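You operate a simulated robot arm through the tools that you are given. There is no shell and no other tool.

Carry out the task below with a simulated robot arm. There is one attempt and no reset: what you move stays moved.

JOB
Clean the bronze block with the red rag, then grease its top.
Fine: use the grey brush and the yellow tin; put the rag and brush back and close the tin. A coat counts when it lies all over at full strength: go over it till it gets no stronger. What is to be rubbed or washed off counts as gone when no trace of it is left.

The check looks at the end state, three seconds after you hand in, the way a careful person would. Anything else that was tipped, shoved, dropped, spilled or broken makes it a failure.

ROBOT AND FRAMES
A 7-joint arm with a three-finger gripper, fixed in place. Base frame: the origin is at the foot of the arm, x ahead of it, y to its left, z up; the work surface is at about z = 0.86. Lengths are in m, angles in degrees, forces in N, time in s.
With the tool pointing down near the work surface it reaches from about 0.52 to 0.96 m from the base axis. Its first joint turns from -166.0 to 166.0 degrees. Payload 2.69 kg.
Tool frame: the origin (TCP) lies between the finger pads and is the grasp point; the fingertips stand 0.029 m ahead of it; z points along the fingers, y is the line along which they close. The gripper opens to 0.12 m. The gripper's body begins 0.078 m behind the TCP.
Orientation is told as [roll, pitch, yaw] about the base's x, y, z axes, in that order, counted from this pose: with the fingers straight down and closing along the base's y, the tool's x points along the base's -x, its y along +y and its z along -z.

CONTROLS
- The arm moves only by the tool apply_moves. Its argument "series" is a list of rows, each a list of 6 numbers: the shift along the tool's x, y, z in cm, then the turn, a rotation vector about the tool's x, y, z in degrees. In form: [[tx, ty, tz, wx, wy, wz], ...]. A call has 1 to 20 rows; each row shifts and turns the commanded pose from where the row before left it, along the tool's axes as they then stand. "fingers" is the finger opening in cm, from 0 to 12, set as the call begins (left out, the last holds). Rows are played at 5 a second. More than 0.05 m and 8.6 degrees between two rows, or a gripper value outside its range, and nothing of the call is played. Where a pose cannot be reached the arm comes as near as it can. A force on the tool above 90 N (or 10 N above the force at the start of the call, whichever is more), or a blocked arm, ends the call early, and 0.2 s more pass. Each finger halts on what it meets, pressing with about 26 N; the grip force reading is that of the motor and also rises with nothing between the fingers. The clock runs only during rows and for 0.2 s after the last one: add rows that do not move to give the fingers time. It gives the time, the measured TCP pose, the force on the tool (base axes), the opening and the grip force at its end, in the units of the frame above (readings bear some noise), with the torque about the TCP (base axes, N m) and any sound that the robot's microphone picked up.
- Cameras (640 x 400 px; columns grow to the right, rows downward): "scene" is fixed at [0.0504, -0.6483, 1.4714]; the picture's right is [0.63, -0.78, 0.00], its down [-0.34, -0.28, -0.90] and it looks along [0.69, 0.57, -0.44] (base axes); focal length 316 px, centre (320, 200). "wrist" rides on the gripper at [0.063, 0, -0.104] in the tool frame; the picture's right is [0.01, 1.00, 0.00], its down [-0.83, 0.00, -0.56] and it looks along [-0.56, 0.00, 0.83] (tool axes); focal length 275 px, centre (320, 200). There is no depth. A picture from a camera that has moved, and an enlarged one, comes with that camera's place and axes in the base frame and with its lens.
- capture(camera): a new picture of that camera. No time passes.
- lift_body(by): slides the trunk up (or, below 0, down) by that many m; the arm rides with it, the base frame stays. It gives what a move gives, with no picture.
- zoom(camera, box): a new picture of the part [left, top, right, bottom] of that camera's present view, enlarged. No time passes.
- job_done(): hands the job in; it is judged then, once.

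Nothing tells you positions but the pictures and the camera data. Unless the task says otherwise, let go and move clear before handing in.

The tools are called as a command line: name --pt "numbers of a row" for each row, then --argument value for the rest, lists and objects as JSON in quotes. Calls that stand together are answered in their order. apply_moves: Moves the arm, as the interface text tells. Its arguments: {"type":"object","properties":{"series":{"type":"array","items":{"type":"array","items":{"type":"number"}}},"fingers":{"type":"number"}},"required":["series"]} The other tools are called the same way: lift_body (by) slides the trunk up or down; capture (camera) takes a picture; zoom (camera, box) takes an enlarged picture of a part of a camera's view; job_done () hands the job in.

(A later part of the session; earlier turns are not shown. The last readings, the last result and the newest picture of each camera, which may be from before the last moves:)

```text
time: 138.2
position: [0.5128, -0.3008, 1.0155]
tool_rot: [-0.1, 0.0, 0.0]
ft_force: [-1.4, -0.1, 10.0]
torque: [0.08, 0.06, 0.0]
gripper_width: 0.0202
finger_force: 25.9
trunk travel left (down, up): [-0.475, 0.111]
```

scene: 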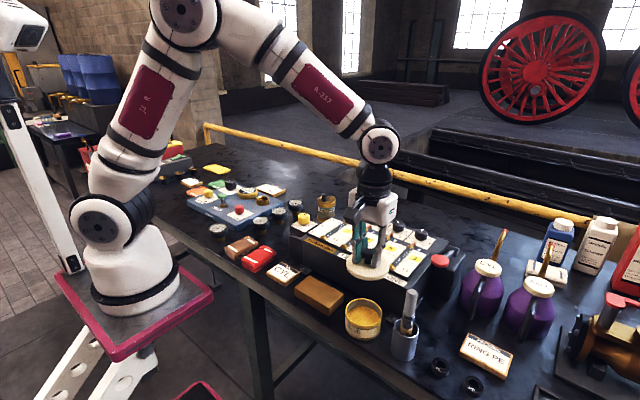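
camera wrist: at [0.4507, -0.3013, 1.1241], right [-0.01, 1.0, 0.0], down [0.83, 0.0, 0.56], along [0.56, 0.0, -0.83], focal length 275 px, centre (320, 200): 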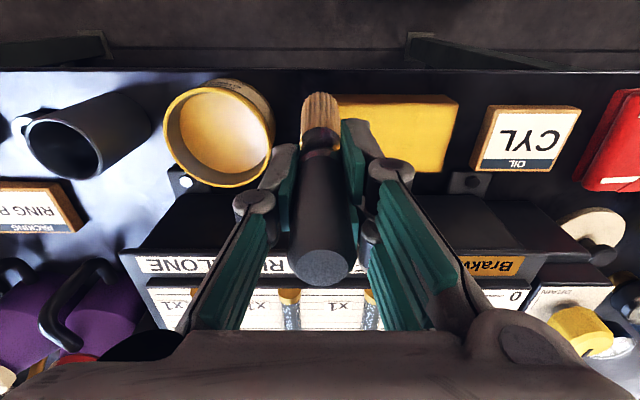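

Good contact at the corner. I run along the near edge and then the +y edge.

apply_moves --pt "0 0.87 0.003 0 0 0" --pt "0 0.87 0.003 0 0 0" --pt "0 0.87 0.003 0 0 0" --pt "0 0.87 0.003 0 0 0" --pt "0 0.87 0.003 0 0 0" --pt "0 0.87 0.003 0 0 0" --pt "0 0.87 0.003 0 0 0" --pt "0 0.87 0.003 0 0 0" --pt "0 0.87 0.003 0 0 0" --pt "0 0.87 0.003 0 0 0" --pt "0 0.87 0.003 0 0 0" --pt "0 0.87 0.003 0 0 0" --pt "0 0.87 0 0 0 0" --pt "0 0 0 0 0 0"

apply_moves --pt "-0.8 0 0 0 0 0" --pt "-0.8 0 0 0 0 0" --pt "-0.8 0 0 0 0 0" --pt "-0.8 0 0 0 0 0" --pt "-0.8 0 0 0 0 0" --pt "-0.8 0 0 0 0 0" --pt "-0.9 0 0 0 0 0" --pt "0 0 0 0 0 0"

```text
time: 141.2
position: [0.5126, -0.187, 1.0146]
tool_rot: [0.1, 0.1, 0.1]
ft_force: [0.2, -3.2, 9.8]
torque: [-0.35, 0.06, -0.05]
gripper_width: 0.0202
finger_force: 26.3
trunk travel left (down, up): [-0.475, 0.111]
```

```text
time: 143.0
position: [0.57, -0.1865, 1.0148]
tool_rot: [0.1, -0.1, 0.1]
ft_force: [0.5, -0.6, -1.3]
torque: [0.01, -0.03, 0.04]
gripper_width: 0.02
finger_force: 26.0
trunk travel left (down, up): [-0.475, 0.111]
```

apply_moves --pt "0 0 0.05 0 0 0" --pt "0 0 0 0 0 0"

```text
time: 143.6
position: [0.5702, -0.187, 1.0153]
tool_rot: [0.0, 0.0, 0.1]
ft_force: [-0.5, 1.0, 3.6]
torque: [0.01, -0.02, 0.0]
gripper_width: 0.0202
finger_force: 25.9
trunk travel left (down, up): [-0.475, 0.111]
```

apply_moves --pt "0.8 0 0.01 0 0 0" --pt "0.8 0 0 0 0 0" --pt "0.8 0 0 0 0 0" --pt "-0.8 0 0.01 0 0 0" --pt "-0.8 0 0 0 0 0" --pt "-0.8 0 0.01 0 0 0" --pt "0 0 0 0 0 0"

apply_moves --pt "0 -0.87 0.01 0 0 0" --pt "0 -0.87 0.004 0 0 0" --pt "0 -0.87 0.004 0 0 0" --pt "0 -0.87 0.004 0 0 0" --pt "0 -0.87 0.004 0 0 0" --pt "0 -0.87 0.004 0 0 0" --pt "0 -0.87 0.004 0 0 0" --pt "0 -0.87 0.004 0 0 0" --pt "0 -0.87 0.004 0 0 0" --pt "0 -0.87 0.004 0 0 0" --pt "0 -0.87 0.004 0 0 0" --pt "0 -0.87 0.004 0 0 0" --pt "0 -0.87 0 0 0 0" --pt "0 0 0 0 0 0"

zoom --camera "scene" --box '[280, 240, 360, 320]'

zoom --camera "wrist" --box '[260, 10, 500, 170]'

```text
time: 145.2
position: [0.5689, -0.1866, 1.013]
tool_rot: [0.0, 0.0, 0.1]
ft_force: [-3.3, 0.5, 11.9]
torque: [0.04, 0.51, 0.01]
gripper_width: 0.0201
finger_force: 26.0
trunk travel left (down, up): [-0.475, 0.111]
```

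```text
time: 148.2
position: [0.5701, -0.2997, 1.0135]
tool_rot: [0.0, 0.0, 0.1]
ft_force: [-1.0, 0.1, -1.4]
torque: [0.03, 0.01, 0.01]
gripper_width: 0.0202
finger_force: 26.2
trunk travel left (down, up): [-0.475, 0.111]
```

```text
5.00 times, centred on (320, 280) of scene
camera zoom: at [0.0504, -0.6483, 1.4714], right [0.63, -0.78, 0.0], down [-0.34, -0.28, -0.9], along [0.69, 0.57, -0.44], focal length 1579 px, centre (320, -200)
```

zoom: 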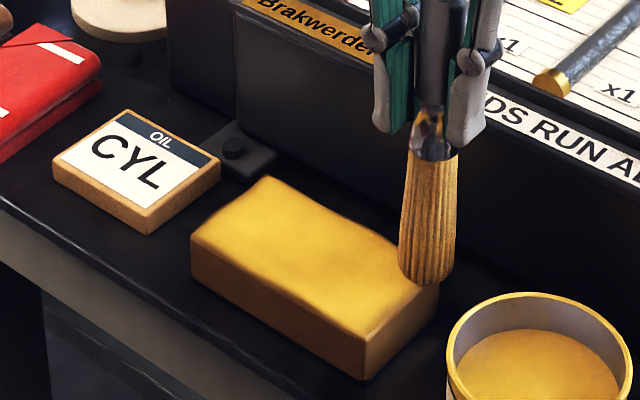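

```text
2.50 times, centred on (380, 90) of wrist
camera zoom: at [0.5071, -0.3009, 1.1176], right [-0.01, 1.0, 0.0], down [0.83, 0.0, 0.56], along [0.56, 0.0, -0.83], focal length 688 px, centre (170, 475)
```

zoom: 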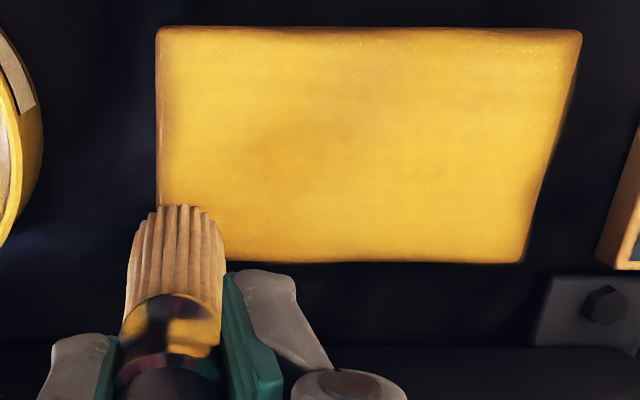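

apply_moves --pt "0 -0.1 0.06 0 0 0" --pt "0 0 0 0 0 0"

```text
time: 148.8
position: [0.5704, -0.3015, 1.0139]
tool_rot: [0.0, 0.0, 0.1]
ft_force: [-0.2, 1.0, 3.4]
torque: [0.13, 0.0, 0.02]
gripper_width: 0.0202
finger_force: 26.1
trunk travel left (down, up): [-0.475, 0.111]
```

apply_moves --pt "0.8 0 0.01 0 0 0" --pt "0.8 0 0.005 0 0 0" --pt "0.8 0 0.003 0 0 0" --pt "0.8 0 0.003 0 0 0" --pt "0.8 0 0.003 0 0 0" --pt "0.8 0 0.003 0 0 0" --pt "0.9 0 0.003 0 0 0" --pt "-0.8 0 0.003 0 0 0" --pt "-0.8 0 0.003 0 0 0" --pt "-0.8 0 0.003 0 0 0" --pt "-0.8 0 0.003 0 0 0" --pt "-0.8 0 0.003 0 0 0" --pt "-0.8 0 0.003 0 0 0" --pt "-0.9 0 0.003 0 0 0" --pt "0 0 0 0 0 0"

zoom --camera "wrist" --box '[260, 10, 500, 170]'

```text
time: 152.0
position: [0.5698, -0.3008, 1.0124]
tool_rot: [0.0, -0.1, 0.1]
ft_force: [-3.1, 1.0, 12.2]
torque: [0.03, 0.4, 0.0]
gripper_width: 0.0202
finger_force: 26.1
trunk travel left (down, up): [-0.475, 0.111]
```

```text
2.50 times, centred on (380, 90) of wrist
camera zoom: at [0.5068, -0.3016, 1.1167], right [-0.01, 1.0, 0.0], down [0.83, 0.0, 0.56], along [0.56, 0.0, -0.83], focal length 688 px, centre (170, 475)
```

zoom: 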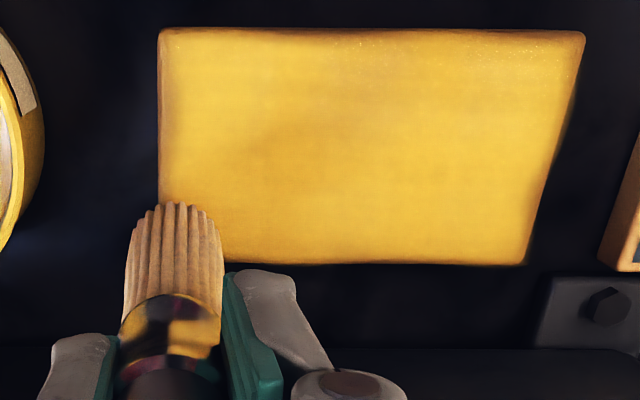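

The edges look fully covered now. One more full set of long lanes across the interior to bring it to full strength everywhere.

apply_moves --pt "0.9 0 0 0 0 0" --pt "0 0.85 0.003 0 0 0" --pt "0 0.85 0.003 0 0 0" --pt "0 0.85 0.003 0 0 0" --pt "0 0.85 0.003 0 0 0" --pt "0 0.85 0.003 0 0 0" --pt "0 0.85 0.003 0 0 0" --pt "0 0.85 0.003 0 0 0" --pt "0 0.85 0.003 0 0 0" --pt "0 0.85 0.003 0 0 0" --pt "0 0.85 0.003 0 0 0" --pt "0 0.85 0.003 0 0 0" --pt "0 0.85 0.003 0 0 0" --pt "0 0.85 0.003 0 0 0" --pt "0 0 0 0 0 0"

apply_moves --pt "0.9 0 0.01 0 0 0" --pt "0.9 0 0 0 0 0" --pt "0 -0.85 0.003 0 0 0" --pt "0 -0.85 0.003 0 0 0" --pt "0 -0.85 0.003 0 0 0" --pt "0 -0.85 0.003 0 0 0" --pt "0 -0.85 0.003 0 0 0" --pt "0 -0.85 0.003 0 0 0" --pt "0 -0.85 0.003 0 0 0" --pt "0 -0.85 0.003 0 0 0" --pt "0 -0.85 0.003 0 0 0" --pt "0 -0.85 0.003 0 0 0" --pt "0 -0.85 0.003 0 0 0" --pt "0 -0.85 0.003 0 0 0" --pt "0 -0.85 0.003 0 0 0" --pt "0 0 0 0 0 0"

apply_moves --pt "0.9 0 0.02 0 0 0" --pt "0.9 0 0.01 0 0 0" --pt "0 0.85 0.003 0 0 0" --pt "0 0.85 0.003 0 0 0" --pt "0 0.85 0.003 0 0 0" --pt "0 0.85 0.003 0 0 0" --pt "0 0.85 0.003 0 0 0" --pt "0 0.85 0.003 0 0 0" --pt "0 0.85 0.003 0 0 0" --pt "0 0.85 0.003 0 0 0" --pt "0 0.85 0.003 0 0 0" --pt "0 0.85 0.003 0 0 0" --pt "0 0.85 0.003 0 0 0" --pt "0 0.85 0.003 0 0 0" --pt "0 0.85 0.003 0 0 0" --pt "0 0 0 0 0 0"

zoom --camera "wrist" --box '[140, 10, 380, 170]'

zoom --camera "scene" --box '[280, 240, 360, 320]'

```text
time: 155.2
position: [0.5598, -0.1906, 1.0115]
tool_rot: [0.0, 0.1, 0.0]
ft_force: [0.1, -0.4, 1.4]
torque: [-0.06, -0.02, 0.01]
gripper_width: 0.0203
finger_force: 25.8
trunk travel left (down, up): [-0.475, 0.111]
```

```text
time: 158.6
position: [0.5436, -0.3011, 1.0124]
tool_rot: [0.0, 0.0, 0.0]
ft_force: [0.2, 1.7, 4.9]
torque: [0.31, -0.08, -0.01]
gripper_width: 0.0203
finger_force: 26.3
trunk travel left (down, up): [-0.475, 0.111]
```

```text
time: 162.0
position: [0.524, -0.1909, 1.0116]
tool_rot: [0.1, 0.0, 0.1]
ft_force: [-0.3, -1.3, 7.4]
torque: [-0.12, 0.01, -0.05]
gripper_width: 0.02
finger_force: 25.7
trunk travel left (down, up): [-0.475, 0.111]
```

```text
2.50 times, centred on (260, 90) of wrist
camera zoom: at [0.4624, -0.1914, 1.1163], right [-0.01, 1.0, 0.0], down [0.83, 0.0, 0.56], along [0.56, 0.0, -0.83], focal length 688 px, centre (470, 475)
```

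zoom: 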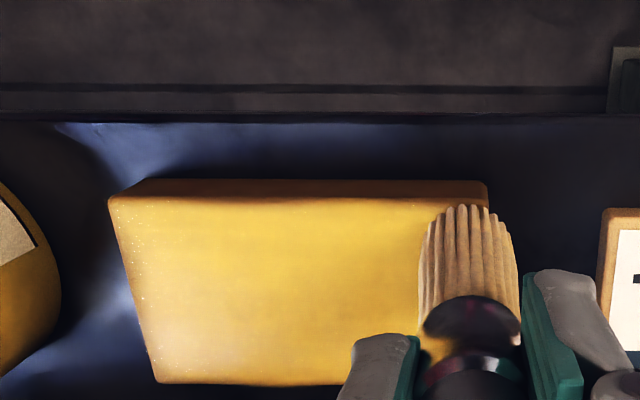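

```text
5.00 times, centred on (320, 280) of scene
camera zoom: at [0.0504, -0.6483, 1.4714], right [0.63, -0.78, 0.0], down [-0.34, -0.28, -0.9], along [0.69, 0.57, -0.44], focal length 1579 px, centre (320, -200)
```

zoom: 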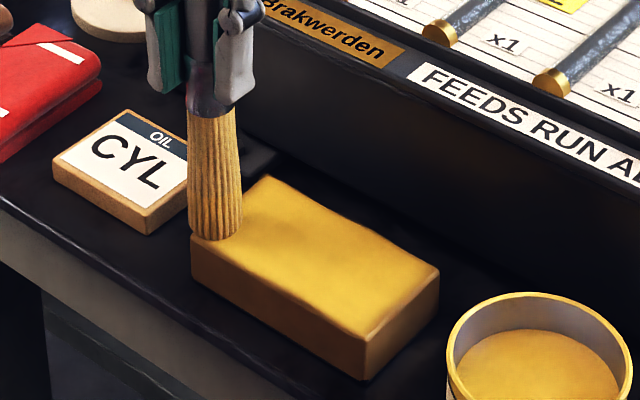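

The coat looks complete. I lift the brush clear and inspect the whole top from two views.

apply_moves --pt "0 0 -2.0 0 0 0" --pt "0 0 -4.0 0 0 0" --pt "0 0 -4.0 0 0 0" --pt "-0.3 -4.5 0 0 0 0" --pt "-0.3 -4.5 0 0 0 0" --pt "-0.3 -4.5 0 0 0 0" --pt "-0.4 -4.5 0 0 0 0" --pt "0 0 0 0 0 0"

capture --camera "wrist"

zoom --camera "wrist" --box '[390, 20, 610, 150]'

zoom --camera "scene" --box '[285, 260, 355, 320]'

```text
time: 163.8
position: [0.5381, -0.3715, 1.1128]
tool_rot: [0.0, 0.0, 0.0]
ft_force: [0.5, -0.1, -0.4]
torque: [-0.01, 0.01, 0.01]
gripper_width: 0.0201
finger_force: 25.7
trunk travel left (down, up): [-0.475, 0.111]
```

```text
taken
camera wrist: at [0.4751, -0.3718, 1.2165], right [-0.01, 1.0, 0.0], down [0.83, 0.0, 0.56], along [0.56, 0.0, -0.83], focal length 275 px, centre (320, 200)
```

wrist: 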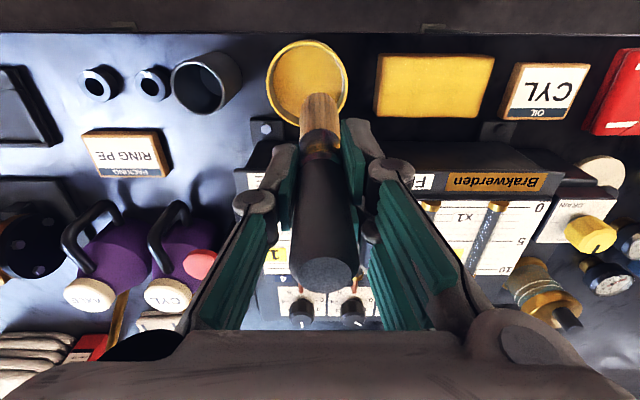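

```text
2.91 times, centred on (500, 85) of wrist
camera zoom: at [0.4751, -0.3718, 1.2165], right [-0.01, 1.0, 0.0], down [0.83, 0.0, 0.56], along [0.56, 0.0, -0.83], focal length 801 px, centre (-204, 534)
```

zoom: 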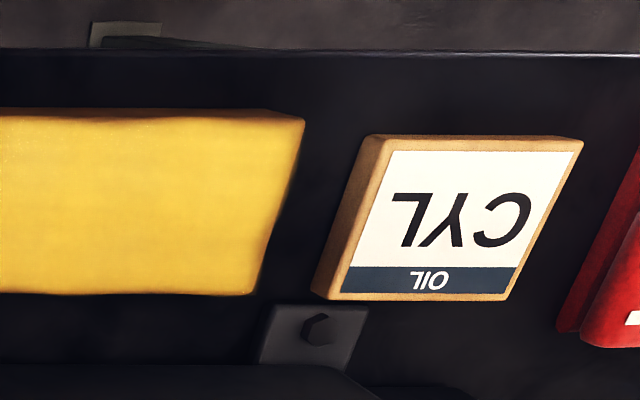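

```text
6.67 times, centred on (320, 290) of scene
camera zoom: at [0.0504, -0.6483, 1.4714], right [0.63, -0.78, 0.0], down [-0.34, -0.28, -0.9], along [0.69, 0.57, -0.44], focal length 2106 px, centre (320, -400)
```

zoom: 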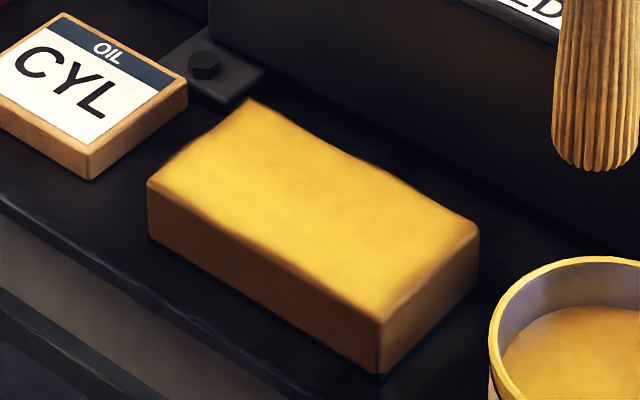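

zoom --camera "wrist" --box '[360, 40, 510, 130]'

zoom --camera "scene" --box '[318, 278, 348, 308]'

zoom --camera "scene" --box '[295, 270, 325, 300]'

```text
4.27 times, centred on (435, 85) of wrist
camera zoom: at [0.4751, -0.3718, 1.2165], right [-0.01, 1.0, 0.0], down [0.83, 0.0, 0.56], along [0.56, 0.0, -0.83], focal length 1174 px, centre (-171, 691)
```

zoom: 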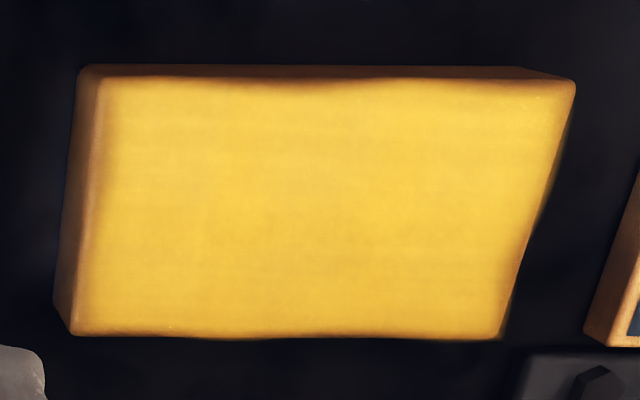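

```text
13.33 times, centred on (333, 293) of scene
camera zoom: at [0.0504, -0.6483, 1.4714], right [0.63, -0.78, 0.0], down [-0.34, -0.28, -0.9], along [0.69, 0.57, -0.44], focal length 4212 px, centre (147, -1040)
```

zoom: 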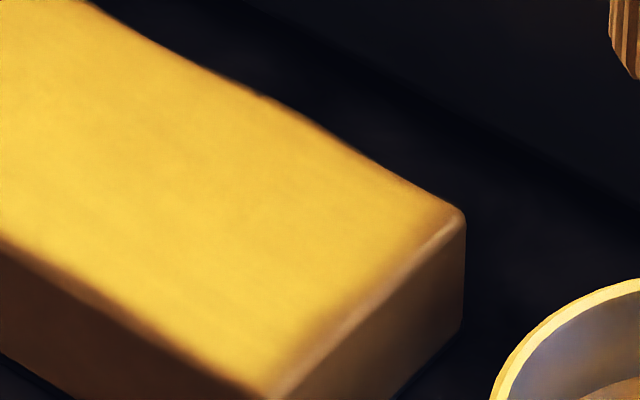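

```text
13.33 times, centred on (310, 285) of scene
camera zoom: at [0.0504, -0.6483, 1.4714], right [0.63, -0.78, 0.0], down [-0.34, -0.28, -0.9], along [0.69, 0.57, -0.44], focal length 4212 px, centre (453, -933)
```

zoom: 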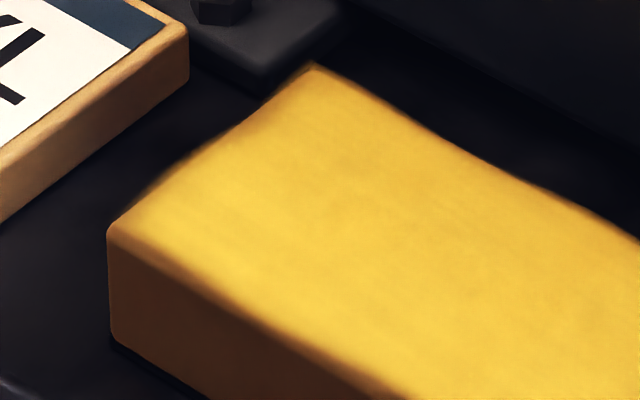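

The −y edge and the rims still show a slightly weaker band. I reload once more and go over the edges again, closer to the border.

apply_moves --pt "0 -1.35 0 0 0 0" --pt "0 0 3.0 0 0 0" --pt "0 0 3.0 0 0 0" --pt "0 0 2.5 0 0 0" --pt "0 0 1.0 0 0 0" --pt "0 0 0.4 0 0 0" --pt "0 0 0 0 0 0"

```text
time: 165.4
position: [0.539, -0.3843, 1.0138]
tool_rot: [0.0, 0.0, -0.1]
ft_force: [0.0, 0.2, -0.4]
torque: [-0.02, 0.01, -0.02]
gripper_width: 0.0202
finger_force: 26.1
trunk travel left (down, up): [-0.475, 0.111]
```

apply_moves --pt "0 0 0.2 0 0 0" --pt "0 0 0.1 0 0 0" --pt "0 0 0 0 0 0"

```text
time: 166.2
position: [0.5374, -0.3841, 1.0102]
tool_rot: [0.0, 0.0, 0.0]
ft_force: [-0.4, 0.4, -1.4]
torque: [-0.02, 0.0, 0.01]
gripper_width: 0.0204
finger_force: 26.3
trunk travel left (down, up): [-0.475, 0.111]
```

apply_moves --pt "0 0 0.15 0 0 0" --pt "0 0 0 0 0 0"

```text
time: 166.8
position: [0.5389, -0.3839, 1.0086]
tool_rot: [0.0, 0.0, 0.1]
ft_force: [-0.1, 0.1, 5.1]
torque: [0.12, -0.01, 0.01]
gripper_width: 0.0201
finger_force: 25.7
trunk travel left (down, up): [-0.475, 0.111]
```

apply_moves --pt "0 0 0 0 0 0" --pt "0 0 0 0 0 0" --pt "0 0 -1.0 0 0 0" --pt "0 0 -3.0 0 0 0" --pt "0 0 -2.0 0 0 0" --pt "0.8 2.7 0 0 0 0" --pt "0.8 2.7 0 0 0 0" --pt "0.9 2.75 0 0 0 0" --pt "0 0 2.5 0 0 0" --pt "0 0 2.0 0 0 0" --pt "0 0 0.7 0 0 0" --pt "0 0 0 0 0 0"

apply_moves --pt "0 0 0.2 0 0 0" --pt "0 0 0 0 0 0"

```text
time: 169.4
position: [0.513, -0.3035, 1.0176]
tool_rot: [0.0, -0.1, 0.0]
ft_force: [-0.5, 0.4, -1.2]
torque: [-0.01, 0.04, 0.01]
gripper_width: 0.0203
finger_force: 26.0
trunk travel left (down, up): [-0.475, 0.111]
```

```text
time: 170.0
position: [0.5152, -0.3029, 1.0151]
tool_rot: [0.0, 0.0, -0.1]
ft_force: [0.5, 0.4, -1.3]
torque: [0.01, 0.02, -0.03]
gripper_width: 0.0205
finger_force: 25.9
trunk travel left (down, up): [-0.475, 0.111]
```

apply_moves --pt "0 0 0.15 0 0 0" --pt "0 0 0 0 0 0"

```text
time: 170.6
position: [0.5137, -0.3023, 1.013]
tool_rot: [0.0, -0.1, -0.1]
ft_force: [-0.2, -0.3, -0.3]
torque: [0.01, -0.02, -0.01]
gripper_width: 0.0202
finger_force: 25.4
trunk travel left (down, up): [-0.475, 0.111]
```

apply_moves --pt "0 0 0.1 0 0 0" --pt "0 0 0 0 0 0"

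```text
time: 171.2
position: [0.5131, -0.3031, 1.0119]
tool_rot: [-0.1, 0.0, 0.1]
ft_force: [0.5, -0.8, 1.8]
torque: [0.03, -0.03, -0.03]
gripper_width: 0.0201
finger_force: 26.4
trunk travel left (down, up): [-0.475, 0.111]
```

Contact. I work the −y edge back and forth.

apply_moves --pt "0 0 0.03 0 0 0" --pt "-0.8 0 0.002 0 0 0" --pt "-0.8 0 0.002 0 0 0" --pt "-0.8 0 0.002 0 0 0" --pt "-0.8 0 0.002 0 0 0" --pt "-0.8 0 0.002 0 0 0" --pt "-0.8 0 0.002 0 0 0" --pt "-0.8 0 0.002 0 0 0" --pt "-0.4 0 0.002 0 0 0" --pt "0 0 0 0 0 0"

zoom --camera "wrist" --box '[260, 10, 500, 170]'

```text
time: 173.4
position: [0.5734, -0.3026, 1.0125]
tool_rot: [0.0, 0.0, 0.0]
ft_force: [-0.3, -0.7, 1.8]
torque: [0.0, 0.06, -0.01]
gripper_width: 0.0203
finger_force: 26.4
trunk travel left (down, up): [-0.475, 0.111]
```

```text
2.50 times, centred on (380, 90) of wrist
camera zoom: at [0.5105, -0.3036, 1.1162], right [-0.01, 1.0, 0.0], down [0.83, 0.0, 0.56], along [0.56, 0.0, -0.83], focal length 688 px, centre (170, 475)
```

zoom: 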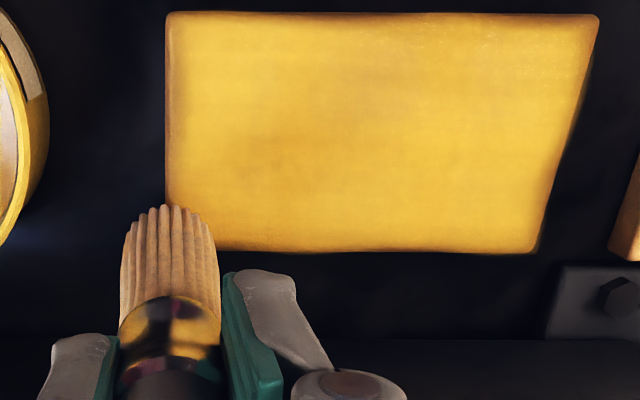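

apply_moves --pt "0 0 0.02 0 0 0" --pt "0.8 0 0.003 0 0 0" --pt "0.8 0 0.003 0 0 0" --pt "0.8 0 0.003 0 0 0" --pt "0.8 0 0.003 0 0 0" --pt "0.8 0 0.003 0 0 0" --pt "0.8 0 0.003 0 0 0" --pt "0.8 0 0.003 0 0 0" --pt "0.5 0 0.003 0 0 0" --pt "0 0 0 0 0 0"

apply_moves --pt "0 0.87 0.003 0 0 0" --pt "0 0.87 0.003 0 0 0" --pt "0 0.87 0.003 0 0 0" --pt "0 0.87 0.003 0 0 0" --pt "0 0.87 0.003 0 0 0" --pt "0 0.87 0.003 0 0 0" --pt "0 0.87 0.003 0 0 0" --pt "0 0.87 0.003 0 0 0" --pt "0 0.87 0.003 0 0 0" --pt "0 0.87 0.003 0 0 0" --pt "0 0.87 0.003 0 0 0" --pt "0 0.87 0.003 0 0 0" --pt "0 0.87 0 0 0 0" --pt "0 0.3 0 0 0 0" --pt "0 0 0 0 0 0"

apply_moves --pt "-0.8 0 0.01 0 0 0" --pt "-0.8 0 0.003 0 0 0" --pt "-0.8 0 0.003 0 0 0" --pt "-0.8 0 0.003 0 0 0" --pt "-0.8 0 0.003 0 0 0" --pt "-0.8 0 0.003 0 0 0" --pt "-0.8 0 0.003 0 0 0" --pt "-0.4 0 0 0 0 0" --pt "0 0 0 0 0 0"

```text
time: 175.6
position: [0.511, -0.3037, 1.012]
tool_rot: [0.0, 0.0, 0.1]
ft_force: [3.3, -0.5, 12.4]
torque: [0.07, -0.49, -0.02]
gripper_width: 0.0202
finger_force: 25.6
trunk travel left (down, up): [-0.475, 0.111]
```

```text
time: 178.8
position: [0.5111, -0.1867, 1.0129]
tool_rot: [0.0, 0.0, 0.1]
ft_force: [-0.8, -0.5, -1.2]
torque: [0.0, -0.04, -0.05]
gripper_width: 0.0203
finger_force: 26.1
trunk travel left (down, up): [-0.475, 0.111]
```

```text
time: 180.8
position: [0.5721, -0.1879, 1.0119]
tool_rot: [0.1, 0.0, 0.1]
ft_force: [-2.2, 0.0, 5.3]
torque: [-0.06, 0.27, -0.04]
gripper_width: 0.0203
finger_force: 26.2
trunk travel left (down, up): [-0.475, 0.111]
```

Now the far edge back toward −y, then a check.

apply_moves --pt "0 -0.87 0.01 0 0 0" --pt "0 -0.87 0.004 0 0 0" --pt "0 -0.87 0.004 0 0 0" --pt "0 -0.87 0.004 0 0 0" --pt "0 -0.87 0.004 0 0 0" --pt "0 -0.87 0.004 0 0 0" --pt "0 -0.87 0.004 0 0 0" --pt "0 -0.87 0.004 0 0 0" --pt "0 -0.87 0.004 0 0 0" --pt "0 -0.87 0.004 0 0 0" --pt "0 -0.87 0.004 0 0 0" --pt "0 -0.87 0.004 0 0 0" --pt "0 -0.87 0.004 0 0 0" --pt "0 -0.2 0 0 0 0" --pt "0 0 0 0 0 0"

zoom --camera "wrist" --box '[260, 10, 500, 170]'

zoom --camera "scene" --box '[285, 250, 355, 320]'

```text
time: 184.0
position: [0.5717, -0.3022, 1.0131]
tool_rot: [0.1, -0.1, 0.2]
ft_force: [-0.2, -0.2, 0.1]
torque: [-0.02, -0.03, -0.04]
gripper_width: 0.02
finger_force: 26.3
trunk travel left (down, up): [-0.475, 0.111]
```

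```text
2.50 times, centred on (380, 90) of wrist
camera zoom: at [0.509, -0.3028, 1.1155], right [-0.01, 1.0, 0.0], down [0.83, 0.0, 0.56], along [0.56, 0.0, -0.83], focal length 688 px, centre (170, 475)
```

zoom: 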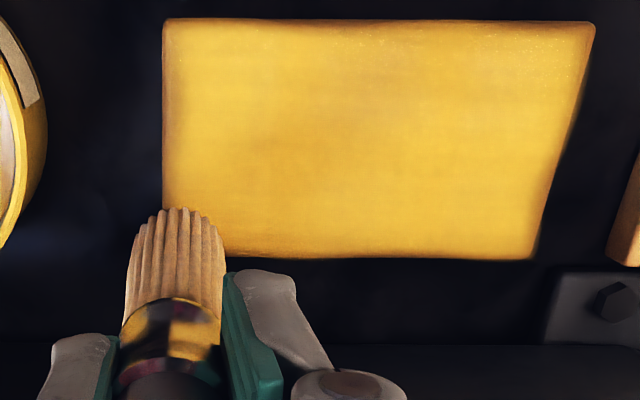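

```text
5.71 times, centred on (320, 285) of scene
camera zoom: at [0.0504, -0.6483, 1.4714], right [0.63, -0.78, 0.0], down [-0.34, -0.28, -0.9], along [0.69, 0.57, -0.44], focal length 1805 px, centre (320, -286)
```

zoom: 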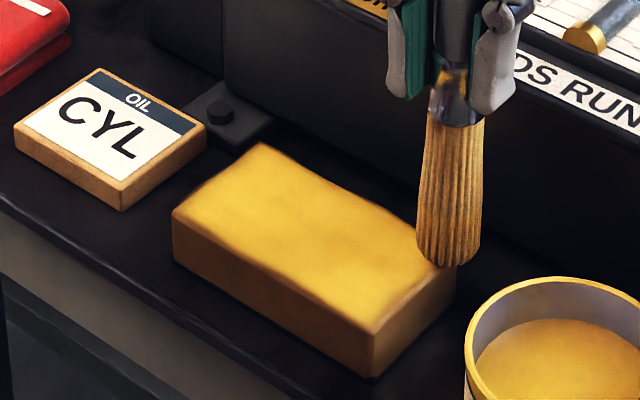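

apply_moves --pt "0 0.3 0.05 0 0 0" --pt "0.8 0 0.003 0 0 0" --pt "0.8 0 0.003 0 0 0" --pt "0.8 0 0.003 0 0 0" --pt "0.8 0 0.003 0 0 0" --pt "0.8 0 0.003 0 0 0" --pt "0.8 0 0.003 0 0 0" --pt "0.8 0 0.003 0 0 0" --pt "0 0 0 0 0 0"

apply_moves --pt "0 0.87 0.003 0 0 0" --pt "0 0.87 0.003 0 0 0" --pt "0 0.87 0.003 0 0 0" --pt "0 0.87 0.003 0 0 0" --pt "0 0.87 0.003 0 0 0" --pt "0 0.87 0.003 0 0 0" --pt "0 0.87 0.003 0 0 0" --pt "0 0.87 0.003 0 0 0" --pt "0 0.87 0.003 0 0 0" --pt "0 0.87 0.003 0 0 0" --pt "0 0.87 0.003 0 0 0" --pt "0 0.87 0.003 0 0 0" --pt "0 0.5 0 0 0 0" --pt "0 0 0 0 0 0"

apply_moves --pt "0 0 -2.0 0 0 0" --pt "0 0 -4.0 0 0 0" --pt "0 0 -4.0 0 0 0" --pt "-0.3 -4.5 0 0 0 0" --pt "-0.5 -4.5 0 0 0 0" --pt "-0.5 -4.5 0 0 0 0" --pt "-0.7 -4.5 0 0 0 0" --pt "0 -4.5 0 0 0 0" --pt "0 -4.5 0 0 0 0" --pt "0 0 0 0 0 0"

capture --camera "wrist"

zoom --camera "scene" --box '[285, 260, 355, 320]'

```text
time: 186.0
position: [0.5154, -0.2999, 1.0112]
tool_rot: [-0.1, 0.0, 0.0]
ft_force: [1.3, 0.5, 7.7]
torque: [0.01, -0.17, 0.02]
gripper_width: 0.0204
finger_force: 26.4
trunk travel left (down, up): [-0.475, 0.111]
```

```text
time: 189.0
position: [0.516, -0.1908, 1.0107]
tool_rot: [-0.1, 0.0, 0.0]
ft_force: [0.7, -1.8, 3.9]
torque: [-0.15, 0.04, 0.0]
gripper_width: 0.0202
finger_force: 25.9
trunk travel left (down, up): [-0.475, 0.111]
```

```text
time: 191.2
position: [0.5366, -0.4604, 1.1119]
tool_rot: [0.0, -0.1, 0.0]
ft_force: [-0.6, -0.1, -0.4]
torque: [-0.01, -0.02, 0.04]
gripper_width: 0.02
finger_force: 26.2
trunk travel left (down, up): [-0.475, 0.111]
```

```text
taken
camera wrist: at [0.4735, -0.4606, 1.2165], right [-0.01, 1.0, 0.0], down [0.83, 0.0, 0.56], along [0.56, 0.0, -0.83], focal length 275 px, centre (320, 200)
```

wrist: 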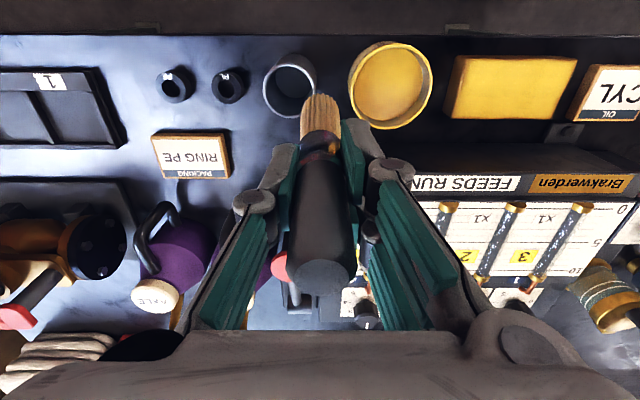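

```text
6.67 times, centred on (320, 290) of scene
camera zoom: at [0.0504, -0.6483, 1.4714], right [0.63, -0.78, 0.0], down [-0.34, -0.28, -0.9], along [0.69, 0.57, -0.44], focal length 2106 px, centre (320, -400)
```

zoom: 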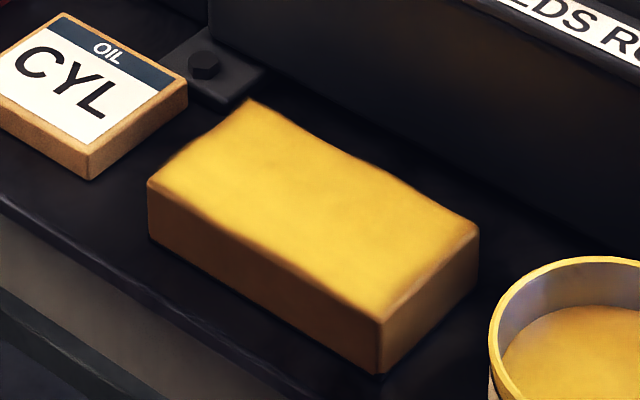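

zoom --camera "scene" --box '[318, 278, 348, 308]'

zoom --camera "wrist" --box '[430, 45, 590, 130]'

```text
13.33 times, centred on (333, 293) of scene
camera zoom: at [0.0504, -0.6483, 1.4714], right [0.63, -0.78, 0.0], down [-0.34, -0.28, -0.9], along [0.69, 0.57, -0.44], focal length 4212 px, centre (147, -1040)
```

zoom: 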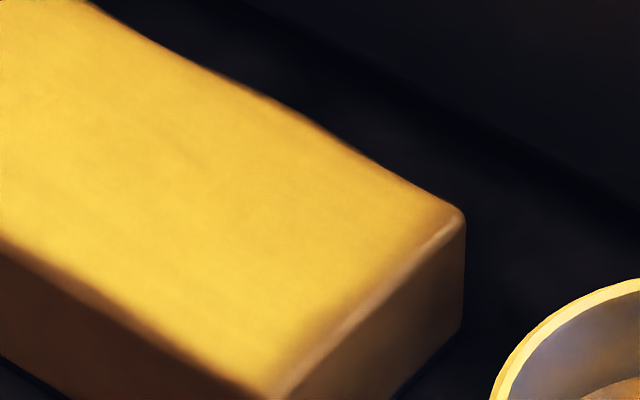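

```text
4.00 times, centred on (510, 88) of wrist
camera zoom: at [0.4735, -0.4606, 1.2165], right [-0.01, 1.0, 0.0], down [0.83, 0.0, 0.56], along [0.56, 0.0, -0.83], focal length 1101 px, centre (-440, 650)
```

zoom: 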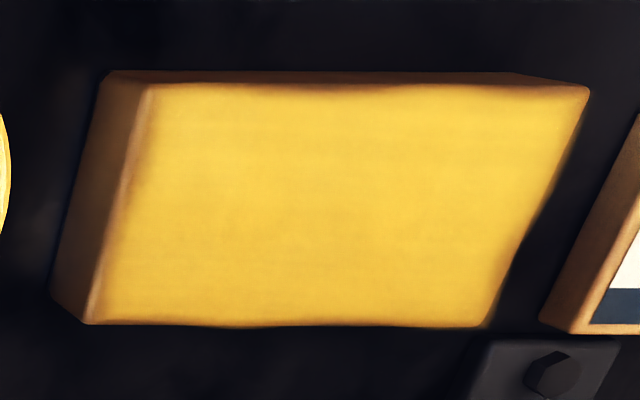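

The coat looks saturated, but to be sure about the −y rim I'll do one more reload and pass there and compare before and after.

apply_moves --pt "0 3.75 0 0 0 0" --pt "0 3.75 0 0 0 0" --pt "0 0 3.0 0 0 0" --pt "0 0 3.0 0 0 0" --pt "0 0 2.5 0 0 0" --pt "0 0 1.3 0 0 0" --pt "0 0 0.3 0 0 0" --pt "0 0 0 0 0 0"

```text
time: 193.0
position: [0.536, -0.3846, 1.01]
tool_rot: [0.0, 0.0, 0.1]
ft_force: [0.2, 0.2, -0.7]
torque: [0.0, 0.01, -0.02]
gripper_width: 0.0204
finger_force: 26.0
trunk travel left (down, up): [-0.475, 0.111]
```

apply_moves --pt "0 0 0.15 0 0 0" --pt "0 0 0 0 0 0"

```text
time: 193.6
position: [0.5364, -0.3853, 1.0095]
tool_rot: [0.0, 0.0, 0.1]
ft_force: [0.2, 0.5, -0.1]
torque: [0.03, 0.0, 0.01]
gripper_width: 0.0203
finger_force: 26.3
trunk travel left (down, up): [-0.475, 0.111]
```

apply_moves --pt "0 0 0.12 0 0 0" --pt "0 0 0 0 0 0"

```text
time: 194.2
position: [0.5365, -0.3853, 1.009]
tool_rot: [-0.1, 0.1, 0.1]
ft_force: [-1.1, 1.1, 7.6]
torque: [0.17, 0.04, 0.0]
gripper_width: 0.0202
finger_force: 26.2
trunk travel left (down, up): [-0.475, 0.111]
```

apply_moves --pt "0 0 0 0 0 0" --pt "0 0 -1.0 0 0 0" --pt "0 0 -3.0 0 0 0" --pt "0 0 -2.0 0 0 0" --pt "0.8 2.7 0 0 0 0" --pt "0.8 2.7 0 0 0 0" --pt "0.8 2.7 0 0 0 0" --pt "0 0 2.5 0 0 0" --pt "0 0 2.0 0 0 0" --pt "0 0 0.9 0 0 0" --pt "0 0 0 0 0 0"

apply_moves --pt "0 0 0.12 0 0 0" --pt "0 0 0 0 0 0"

```text
time: 196.6
position: [0.5122, -0.3034, 1.0138]
tool_rot: [0.0, 0.1, 0.0]
ft_force: [0.5, -0.3, -0.9]
torque: [0.0, 0.0, -0.03]
gripper_width: 0.0204
finger_force: 26.0
trunk travel left (down, up): [-0.475, 0.111]
```

```text
time: 197.2
position: [0.5126, -0.3041, 1.0127]
tool_rot: [-0.1, 0.0, 0.0]
ft_force: [-0.9, -0.5, -1.1]
torque: [-0.04, 0.01, 0.01]
gripper_width: 0.0202
finger_force: 26.0
trunk travel left (down, up): [-0.475, 0.111]
```

apply_moves --pt "0 0 0.1 0 0 0" --pt "0 0 0 0 0 0"

```text
time: 197.8
position: [0.5126, -0.3028, 1.0115]
tool_rot: [0.0, 0.1, 0.2]
ft_force: [-0.2, -0.4, -0.1]
torque: [0.01, -0.02, 0.0]
gripper_width: 0.0202
finger_force: 26.1
trunk travel left (down, up): [-0.475, 0.111]
```

apply_moves --pt "0 0 0.08 0 0 0" --pt "0 0 0 0 0 0"

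```text
time: 198.4
position: [0.5117, -0.3035, 1.011]
tool_rot: [0.0, 0.0, 0.1]
ft_force: [1.1, 0.9, 8.1]
torque: [0.14, -0.01, 0.02]
gripper_width: 0.0203
finger_force: 25.6
trunk travel left (down, up): [-0.475, 0.111]
```

apply_moves --pt "-0.6 0 0.003 0 0 0" --pt "-0.6 0 0.003 0 0 0" --pt "-0.6 0 0.003 0 0 0" --pt "-0.6 0 0.003 0 0 0" --pt "-0.6 0 0.003 0 0 0" --pt "-0.6 0 0.003 0 0 0" --pt "-0.6 0 0.003 0 0 0" --pt "-0.6 0 0.003 0 0 0" --pt "-0.6 0 0.003 0 0 0" --pt "-0.6 0 0.003 0 0 0" --pt "0 0 0.01 0 0 0" --pt "0.8 0 0.003 0 0 0" --pt "0.8 0 0.003 0 0 0" --pt "0.8 0 0.003 0 0 0" --pt "0.8 0 0.003 0 0 0" --pt "0.8 0 0.003 0 0 0" --pt "0.8 0 0.003 0 0 0" --pt "0.8 0 0.003 0 0 0" --pt "0.4 0 0.003 0 0 0" --pt "0 0 0 0 0 0"

apply_moves --pt "0 0 -2.0 0 0 0" --pt "0 0 -4.0 0 0 0" --pt "0 0 -4.0 0 0 0" --pt "-0.8 -4.0 0 0 0 0" --pt "-0.8 -4.0 0 0 0 0" --pt "-0.85 -4.0 0 0 0 0" --pt "0 -3.6 0 0 0 0" --pt "0 0 0 0 0 0"

zoom --camera "scene" --box '[318, 278, 348, 308]'

capture --camera "wrist"

zoom --camera "scene" --box '[285, 260, 355, 320]'

```text
time: 202.6
position: [0.5123, -0.3035, 1.0118]
tool_rot: [0.0, -0.1, -0.1]
ft_force: [4.1, 0.5, 11.9]
torque: [0.03, -0.53, -0.02]
gripper_width: 0.0202
finger_force: 25.8
trunk travel left (down, up): [-0.475, 0.111]
```

```text
time: 204.4
position: [0.5363, -0.4587, 1.1113]
tool_rot: [0.0, 0.0, 0.0]
ft_force: [-0.1, 0.0, 0.3]
torque: [-0.02, -0.02, 0.01]
gripper_width: 0.0202
finger_force: 26.2
trunk travel left (down, up): [-0.475, 0.111]
```

```text
13.33 times, centred on (333, 293) of scene
camera zoom: at [0.0504, -0.6483, 1.4714], right [0.63, -0.78, 0.0], down [-0.34, -0.28, -0.9], along [0.69, 0.57, -0.44], focal length 4212 px, centre (147, -1040)
```

zoom: 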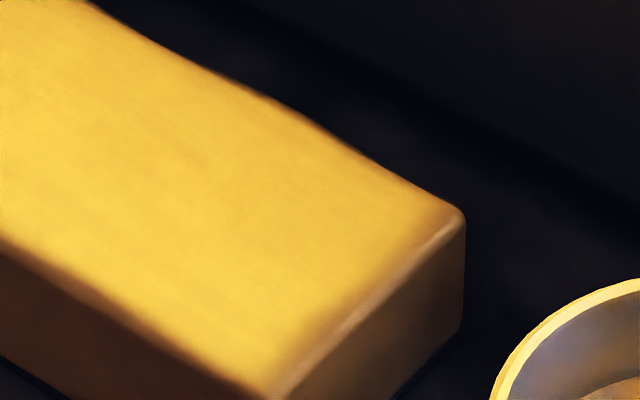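

```text
taken
camera wrist: at [0.4731, -0.4596, 1.2152], right [-0.01, 1.0, 0.0], down [0.83, 0.0, 0.56], along [0.56, 0.0, -0.83], focal length 275 px, centre (320, 200)
```

wrist: 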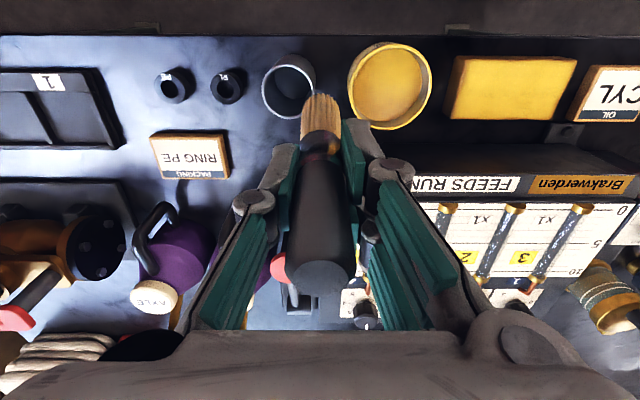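

```text
6.67 times, centred on (320, 290) of scene
camera zoom: at [0.0504, -0.6483, 1.4714], right [0.63, -0.78, 0.0], down [-0.34, -0.28, -0.9], along [0.69, 0.57, -0.44], focal length 2106 px, centre (320, -400)
```

zoom: 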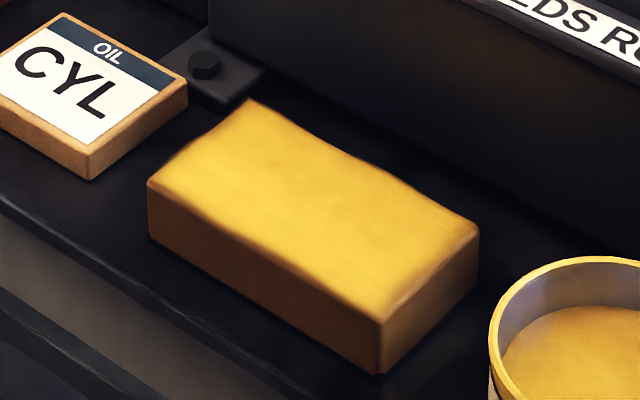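

No further change: the coat is saturated. Now I return the brush: first check how it hangs relative to the cup.

zoom --camera "scene" --box '[350, 220, 450, 370]'

zoom --camera "wrist" --box '[240, 40, 400, 140]'

```text
2.67 times, centred on (400, 295) of scene
camera zoom: at [0.0504, -0.6483, 1.4714], right [0.63, -0.78, 0.0], down [-0.34, -0.28, -0.9], along [0.69, 0.57, -0.44], focal length 842 px, centre (107, -53)
```

zoom: 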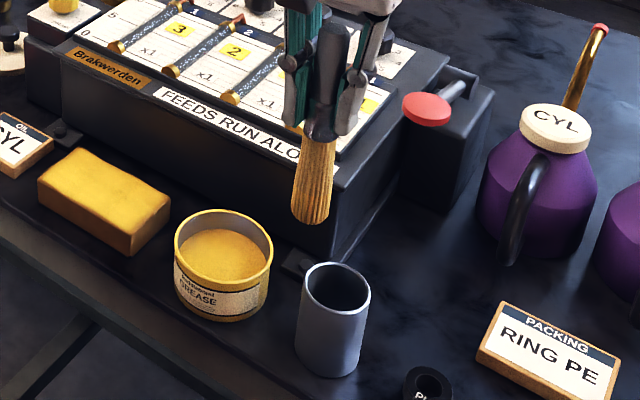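

```text
4.00 times, centred on (320, 90) of wrist
camera zoom: at [0.4731, -0.4596, 1.2152], right [-0.01, 1.0, 0.0], down [0.83, 0.0, 0.56], along [0.56, 0.0, -0.83], focal length 1101 px, centre (320, 640)
```

zoom: 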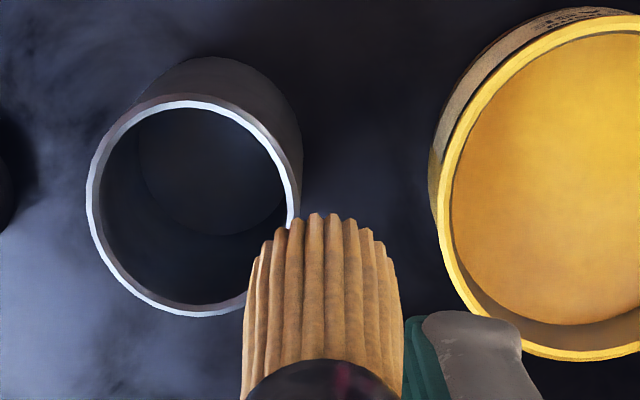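

The brush hangs almost vertical with its tip under the TCP. I align it over the cup centre (≈0.5355, −0.490) and descend to just above the mouth.

apply_moves --pt "0.12 -1.6 0 0 0 0" --pt "0.11 -1.5 0 0 0 0" --pt "0 0 2.0 0 0 0" --pt "0 0 2.0 0 0 0" --pt "0 0 0 0 0 0"

zoom --camera "wrist" --box '[240, 40, 400, 140]'

zoom --camera "scene" --box '[370, 250, 440, 370]'

```text
time: 205.6
position: [0.5347, -0.4906, 1.0691]
tool_rot: [0.0, 0.0, 0.0]
ft_force: [0.3, 0.1, -0.6]
torque: [0.01, -0.02, 0.0]
gripper_width: 0.0201
finger_force: 26.0
trunk travel left (down, up): [-0.475, 0.111]
```

```text
4.00 times, centred on (320, 90) of wrist
camera zoom: at [0.4718, -0.4913, 1.1741], right [-0.01, 1.0, 0.0], down [0.83, 0.0, 0.56], along [0.56, 0.0, -0.83], focal length 1101 px, centre (320, 640)
```

zoom: 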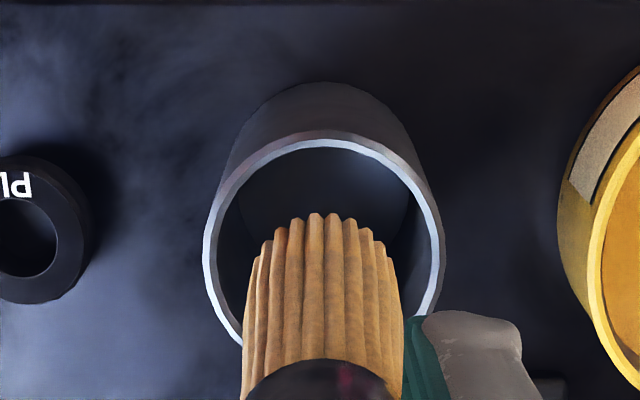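

```text
3.33 times, centred on (405, 310) of scene
camera zoom: at [0.0504, -0.6483, 1.4714], right [0.63, -0.78, 0.0], down [-0.34, -0.28, -0.9], along [0.69, 0.57, -0.44], focal length 1053 px, centre (37, -167)
```

zoom: 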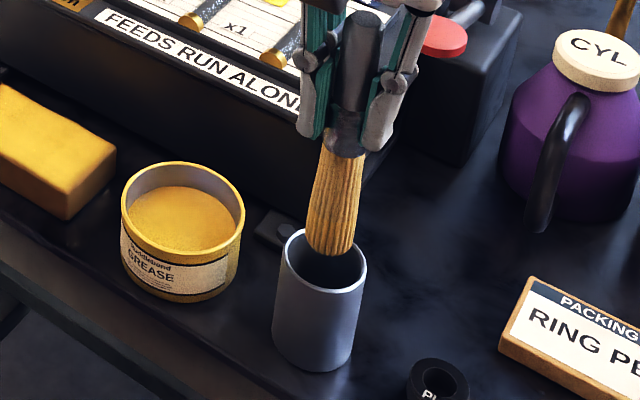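

The brush is lined up with the cup mouth within a few millimetres. I nudge 2 mm toward −x and lower it in.

apply_moves --pt "0.2 0 0 0 0 0" --pt "0 0 1.5 0 0 0" --pt "0 0 1.0 0 0 0" --pt "0 0 0.5 0 0 0" --pt "0 0 0 0 0 0"

zoom --camera "wrist" --box '[240, 40, 400, 140]'

zoom --camera "scene" --box '[370, 250, 440, 370]'

```text
time: 206.8
position: [0.5311, -0.4889, 1.0403]
tool_rot: [0.0, 0.0, -0.1]
ft_force: [0.5, -0.4, -1.5]
torque: [0.02, 0.0, 0.06]
gripper_width: 0.02
finger_force: 25.6
trunk travel left (down, up): [-0.475, 0.111]
```

```text
4.00 times, centred on (320, 90) of wrist
camera zoom: at [0.4694, -0.4911, 1.1442], right [-0.01, 1.0, 0.0], down [0.83, 0.0, 0.56], along [0.56, 0.0, -0.83], focal length 1101 px, centre (320, 640)
```

zoom: 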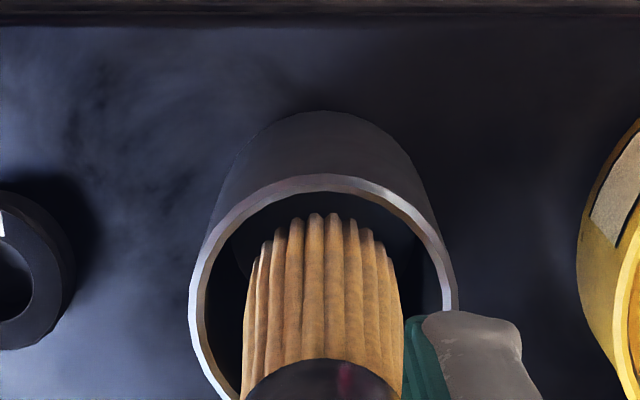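

```text
3.33 times, centred on (405, 310) of scene
camera zoom: at [0.0504, -0.6483, 1.4714], right [0.63, -0.78, 0.0], down [-0.34, -0.28, -0.9], along [0.69, 0.57, -0.44], focal length 1053 px, centre (37, -167)
```

zoom: 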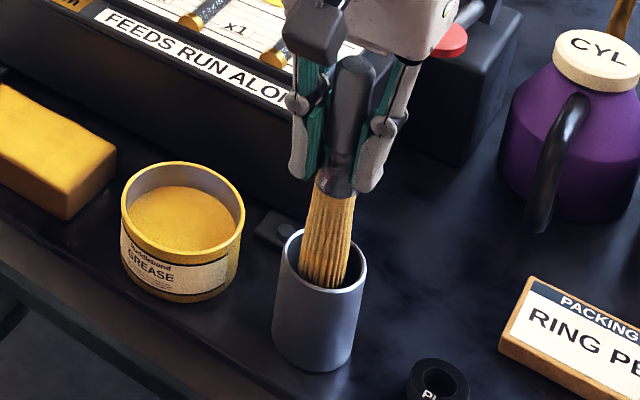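

The bristles have entered the cup freely. I lower further.

apply_moves --pt "0 0 1.5 0 0 0" --pt "0 0 1.5 0 0 0" --pt "0 0 1.2 0 0 0" --pt "0 0 0.7 0 0 0" --pt "0 0 0 0 0 0"

zoom --camera "scene" --box '[370, 250, 440, 370]'

zoom --camera "wrist" --box '[240, 40, 400, 140]'

```text
time: 208.0
position: [0.533, -0.4908, 0.9907]
tool_rot: [0.0, 0.1, 0.1]
ft_force: [0.1, 0.7, -0.2]
torque: [0.02, -0.03, 0.0]
gripper_width: 0.0201
finger_force: 26.0
trunk travel left (down, up): [-0.475, 0.111]
```

```text
3.33 times, centred on (405, 310) of scene
camera zoom: at [0.0504, -0.6483, 1.4714], right [0.63, -0.78, 0.0], down [-0.34, -0.28, -0.9], along [0.69, 0.57, -0.44], focal length 1053 px, centre (37, -167)
```

zoom: 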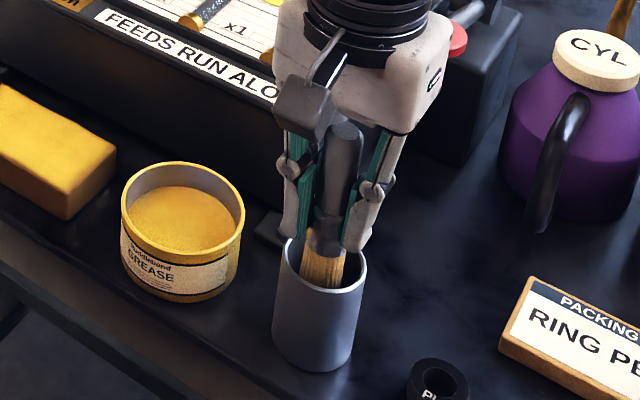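

```text
4.00 times, centred on (320, 90) of wrist
camera zoom: at [0.4696, -0.4912, 1.0955], right [-0.01, 1.0, 0.0], down [0.83, 0.0, 0.56], along [0.56, 0.0, -0.83], focal length 1101 px, centre (320, 640)
```

zoom: 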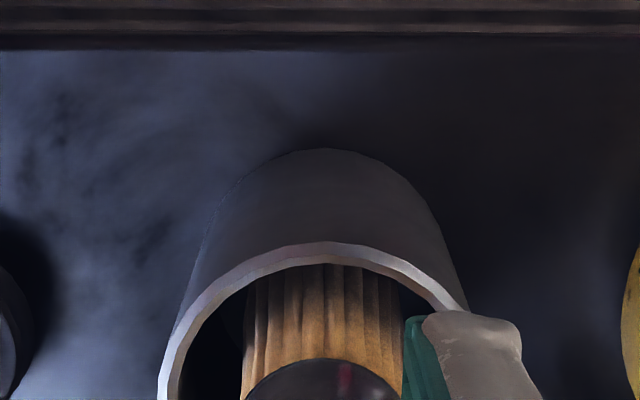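

apply_moves --pt "0 0 0.4 0 0 0" --pt "0 0 0.2 0 0 0" --pt "0 0 0 0 0 0"

```text
time: 208.8
position: [0.5321, -0.4907, 0.9851]
tool_rot: [0.0, 0.1, 0.0]
ft_force: [0.1, -0.1, 0.4]
torque: [-0.01, -0.01, 0.01]
gripper_width: 0.0203
finger_force: 25.9
trunk travel left (down, up): [-0.475, 0.111]
```

apply_moves --pt "0 0 0.15 0 0 0" --pt "0 0 0 0 0 0"

```text
time: 209.4
position: [0.5318, -0.4903, 0.9841]
tool_rot: [-0.1, 0.0, 0.0]
ft_force: [-0.5, -1.0, -1.2]
torque: [0.01, 0.02, 0.02]
gripper_width: 0.0203
finger_force: 26.0
trunk travel left (down, up): [-0.475, 0.111]
```

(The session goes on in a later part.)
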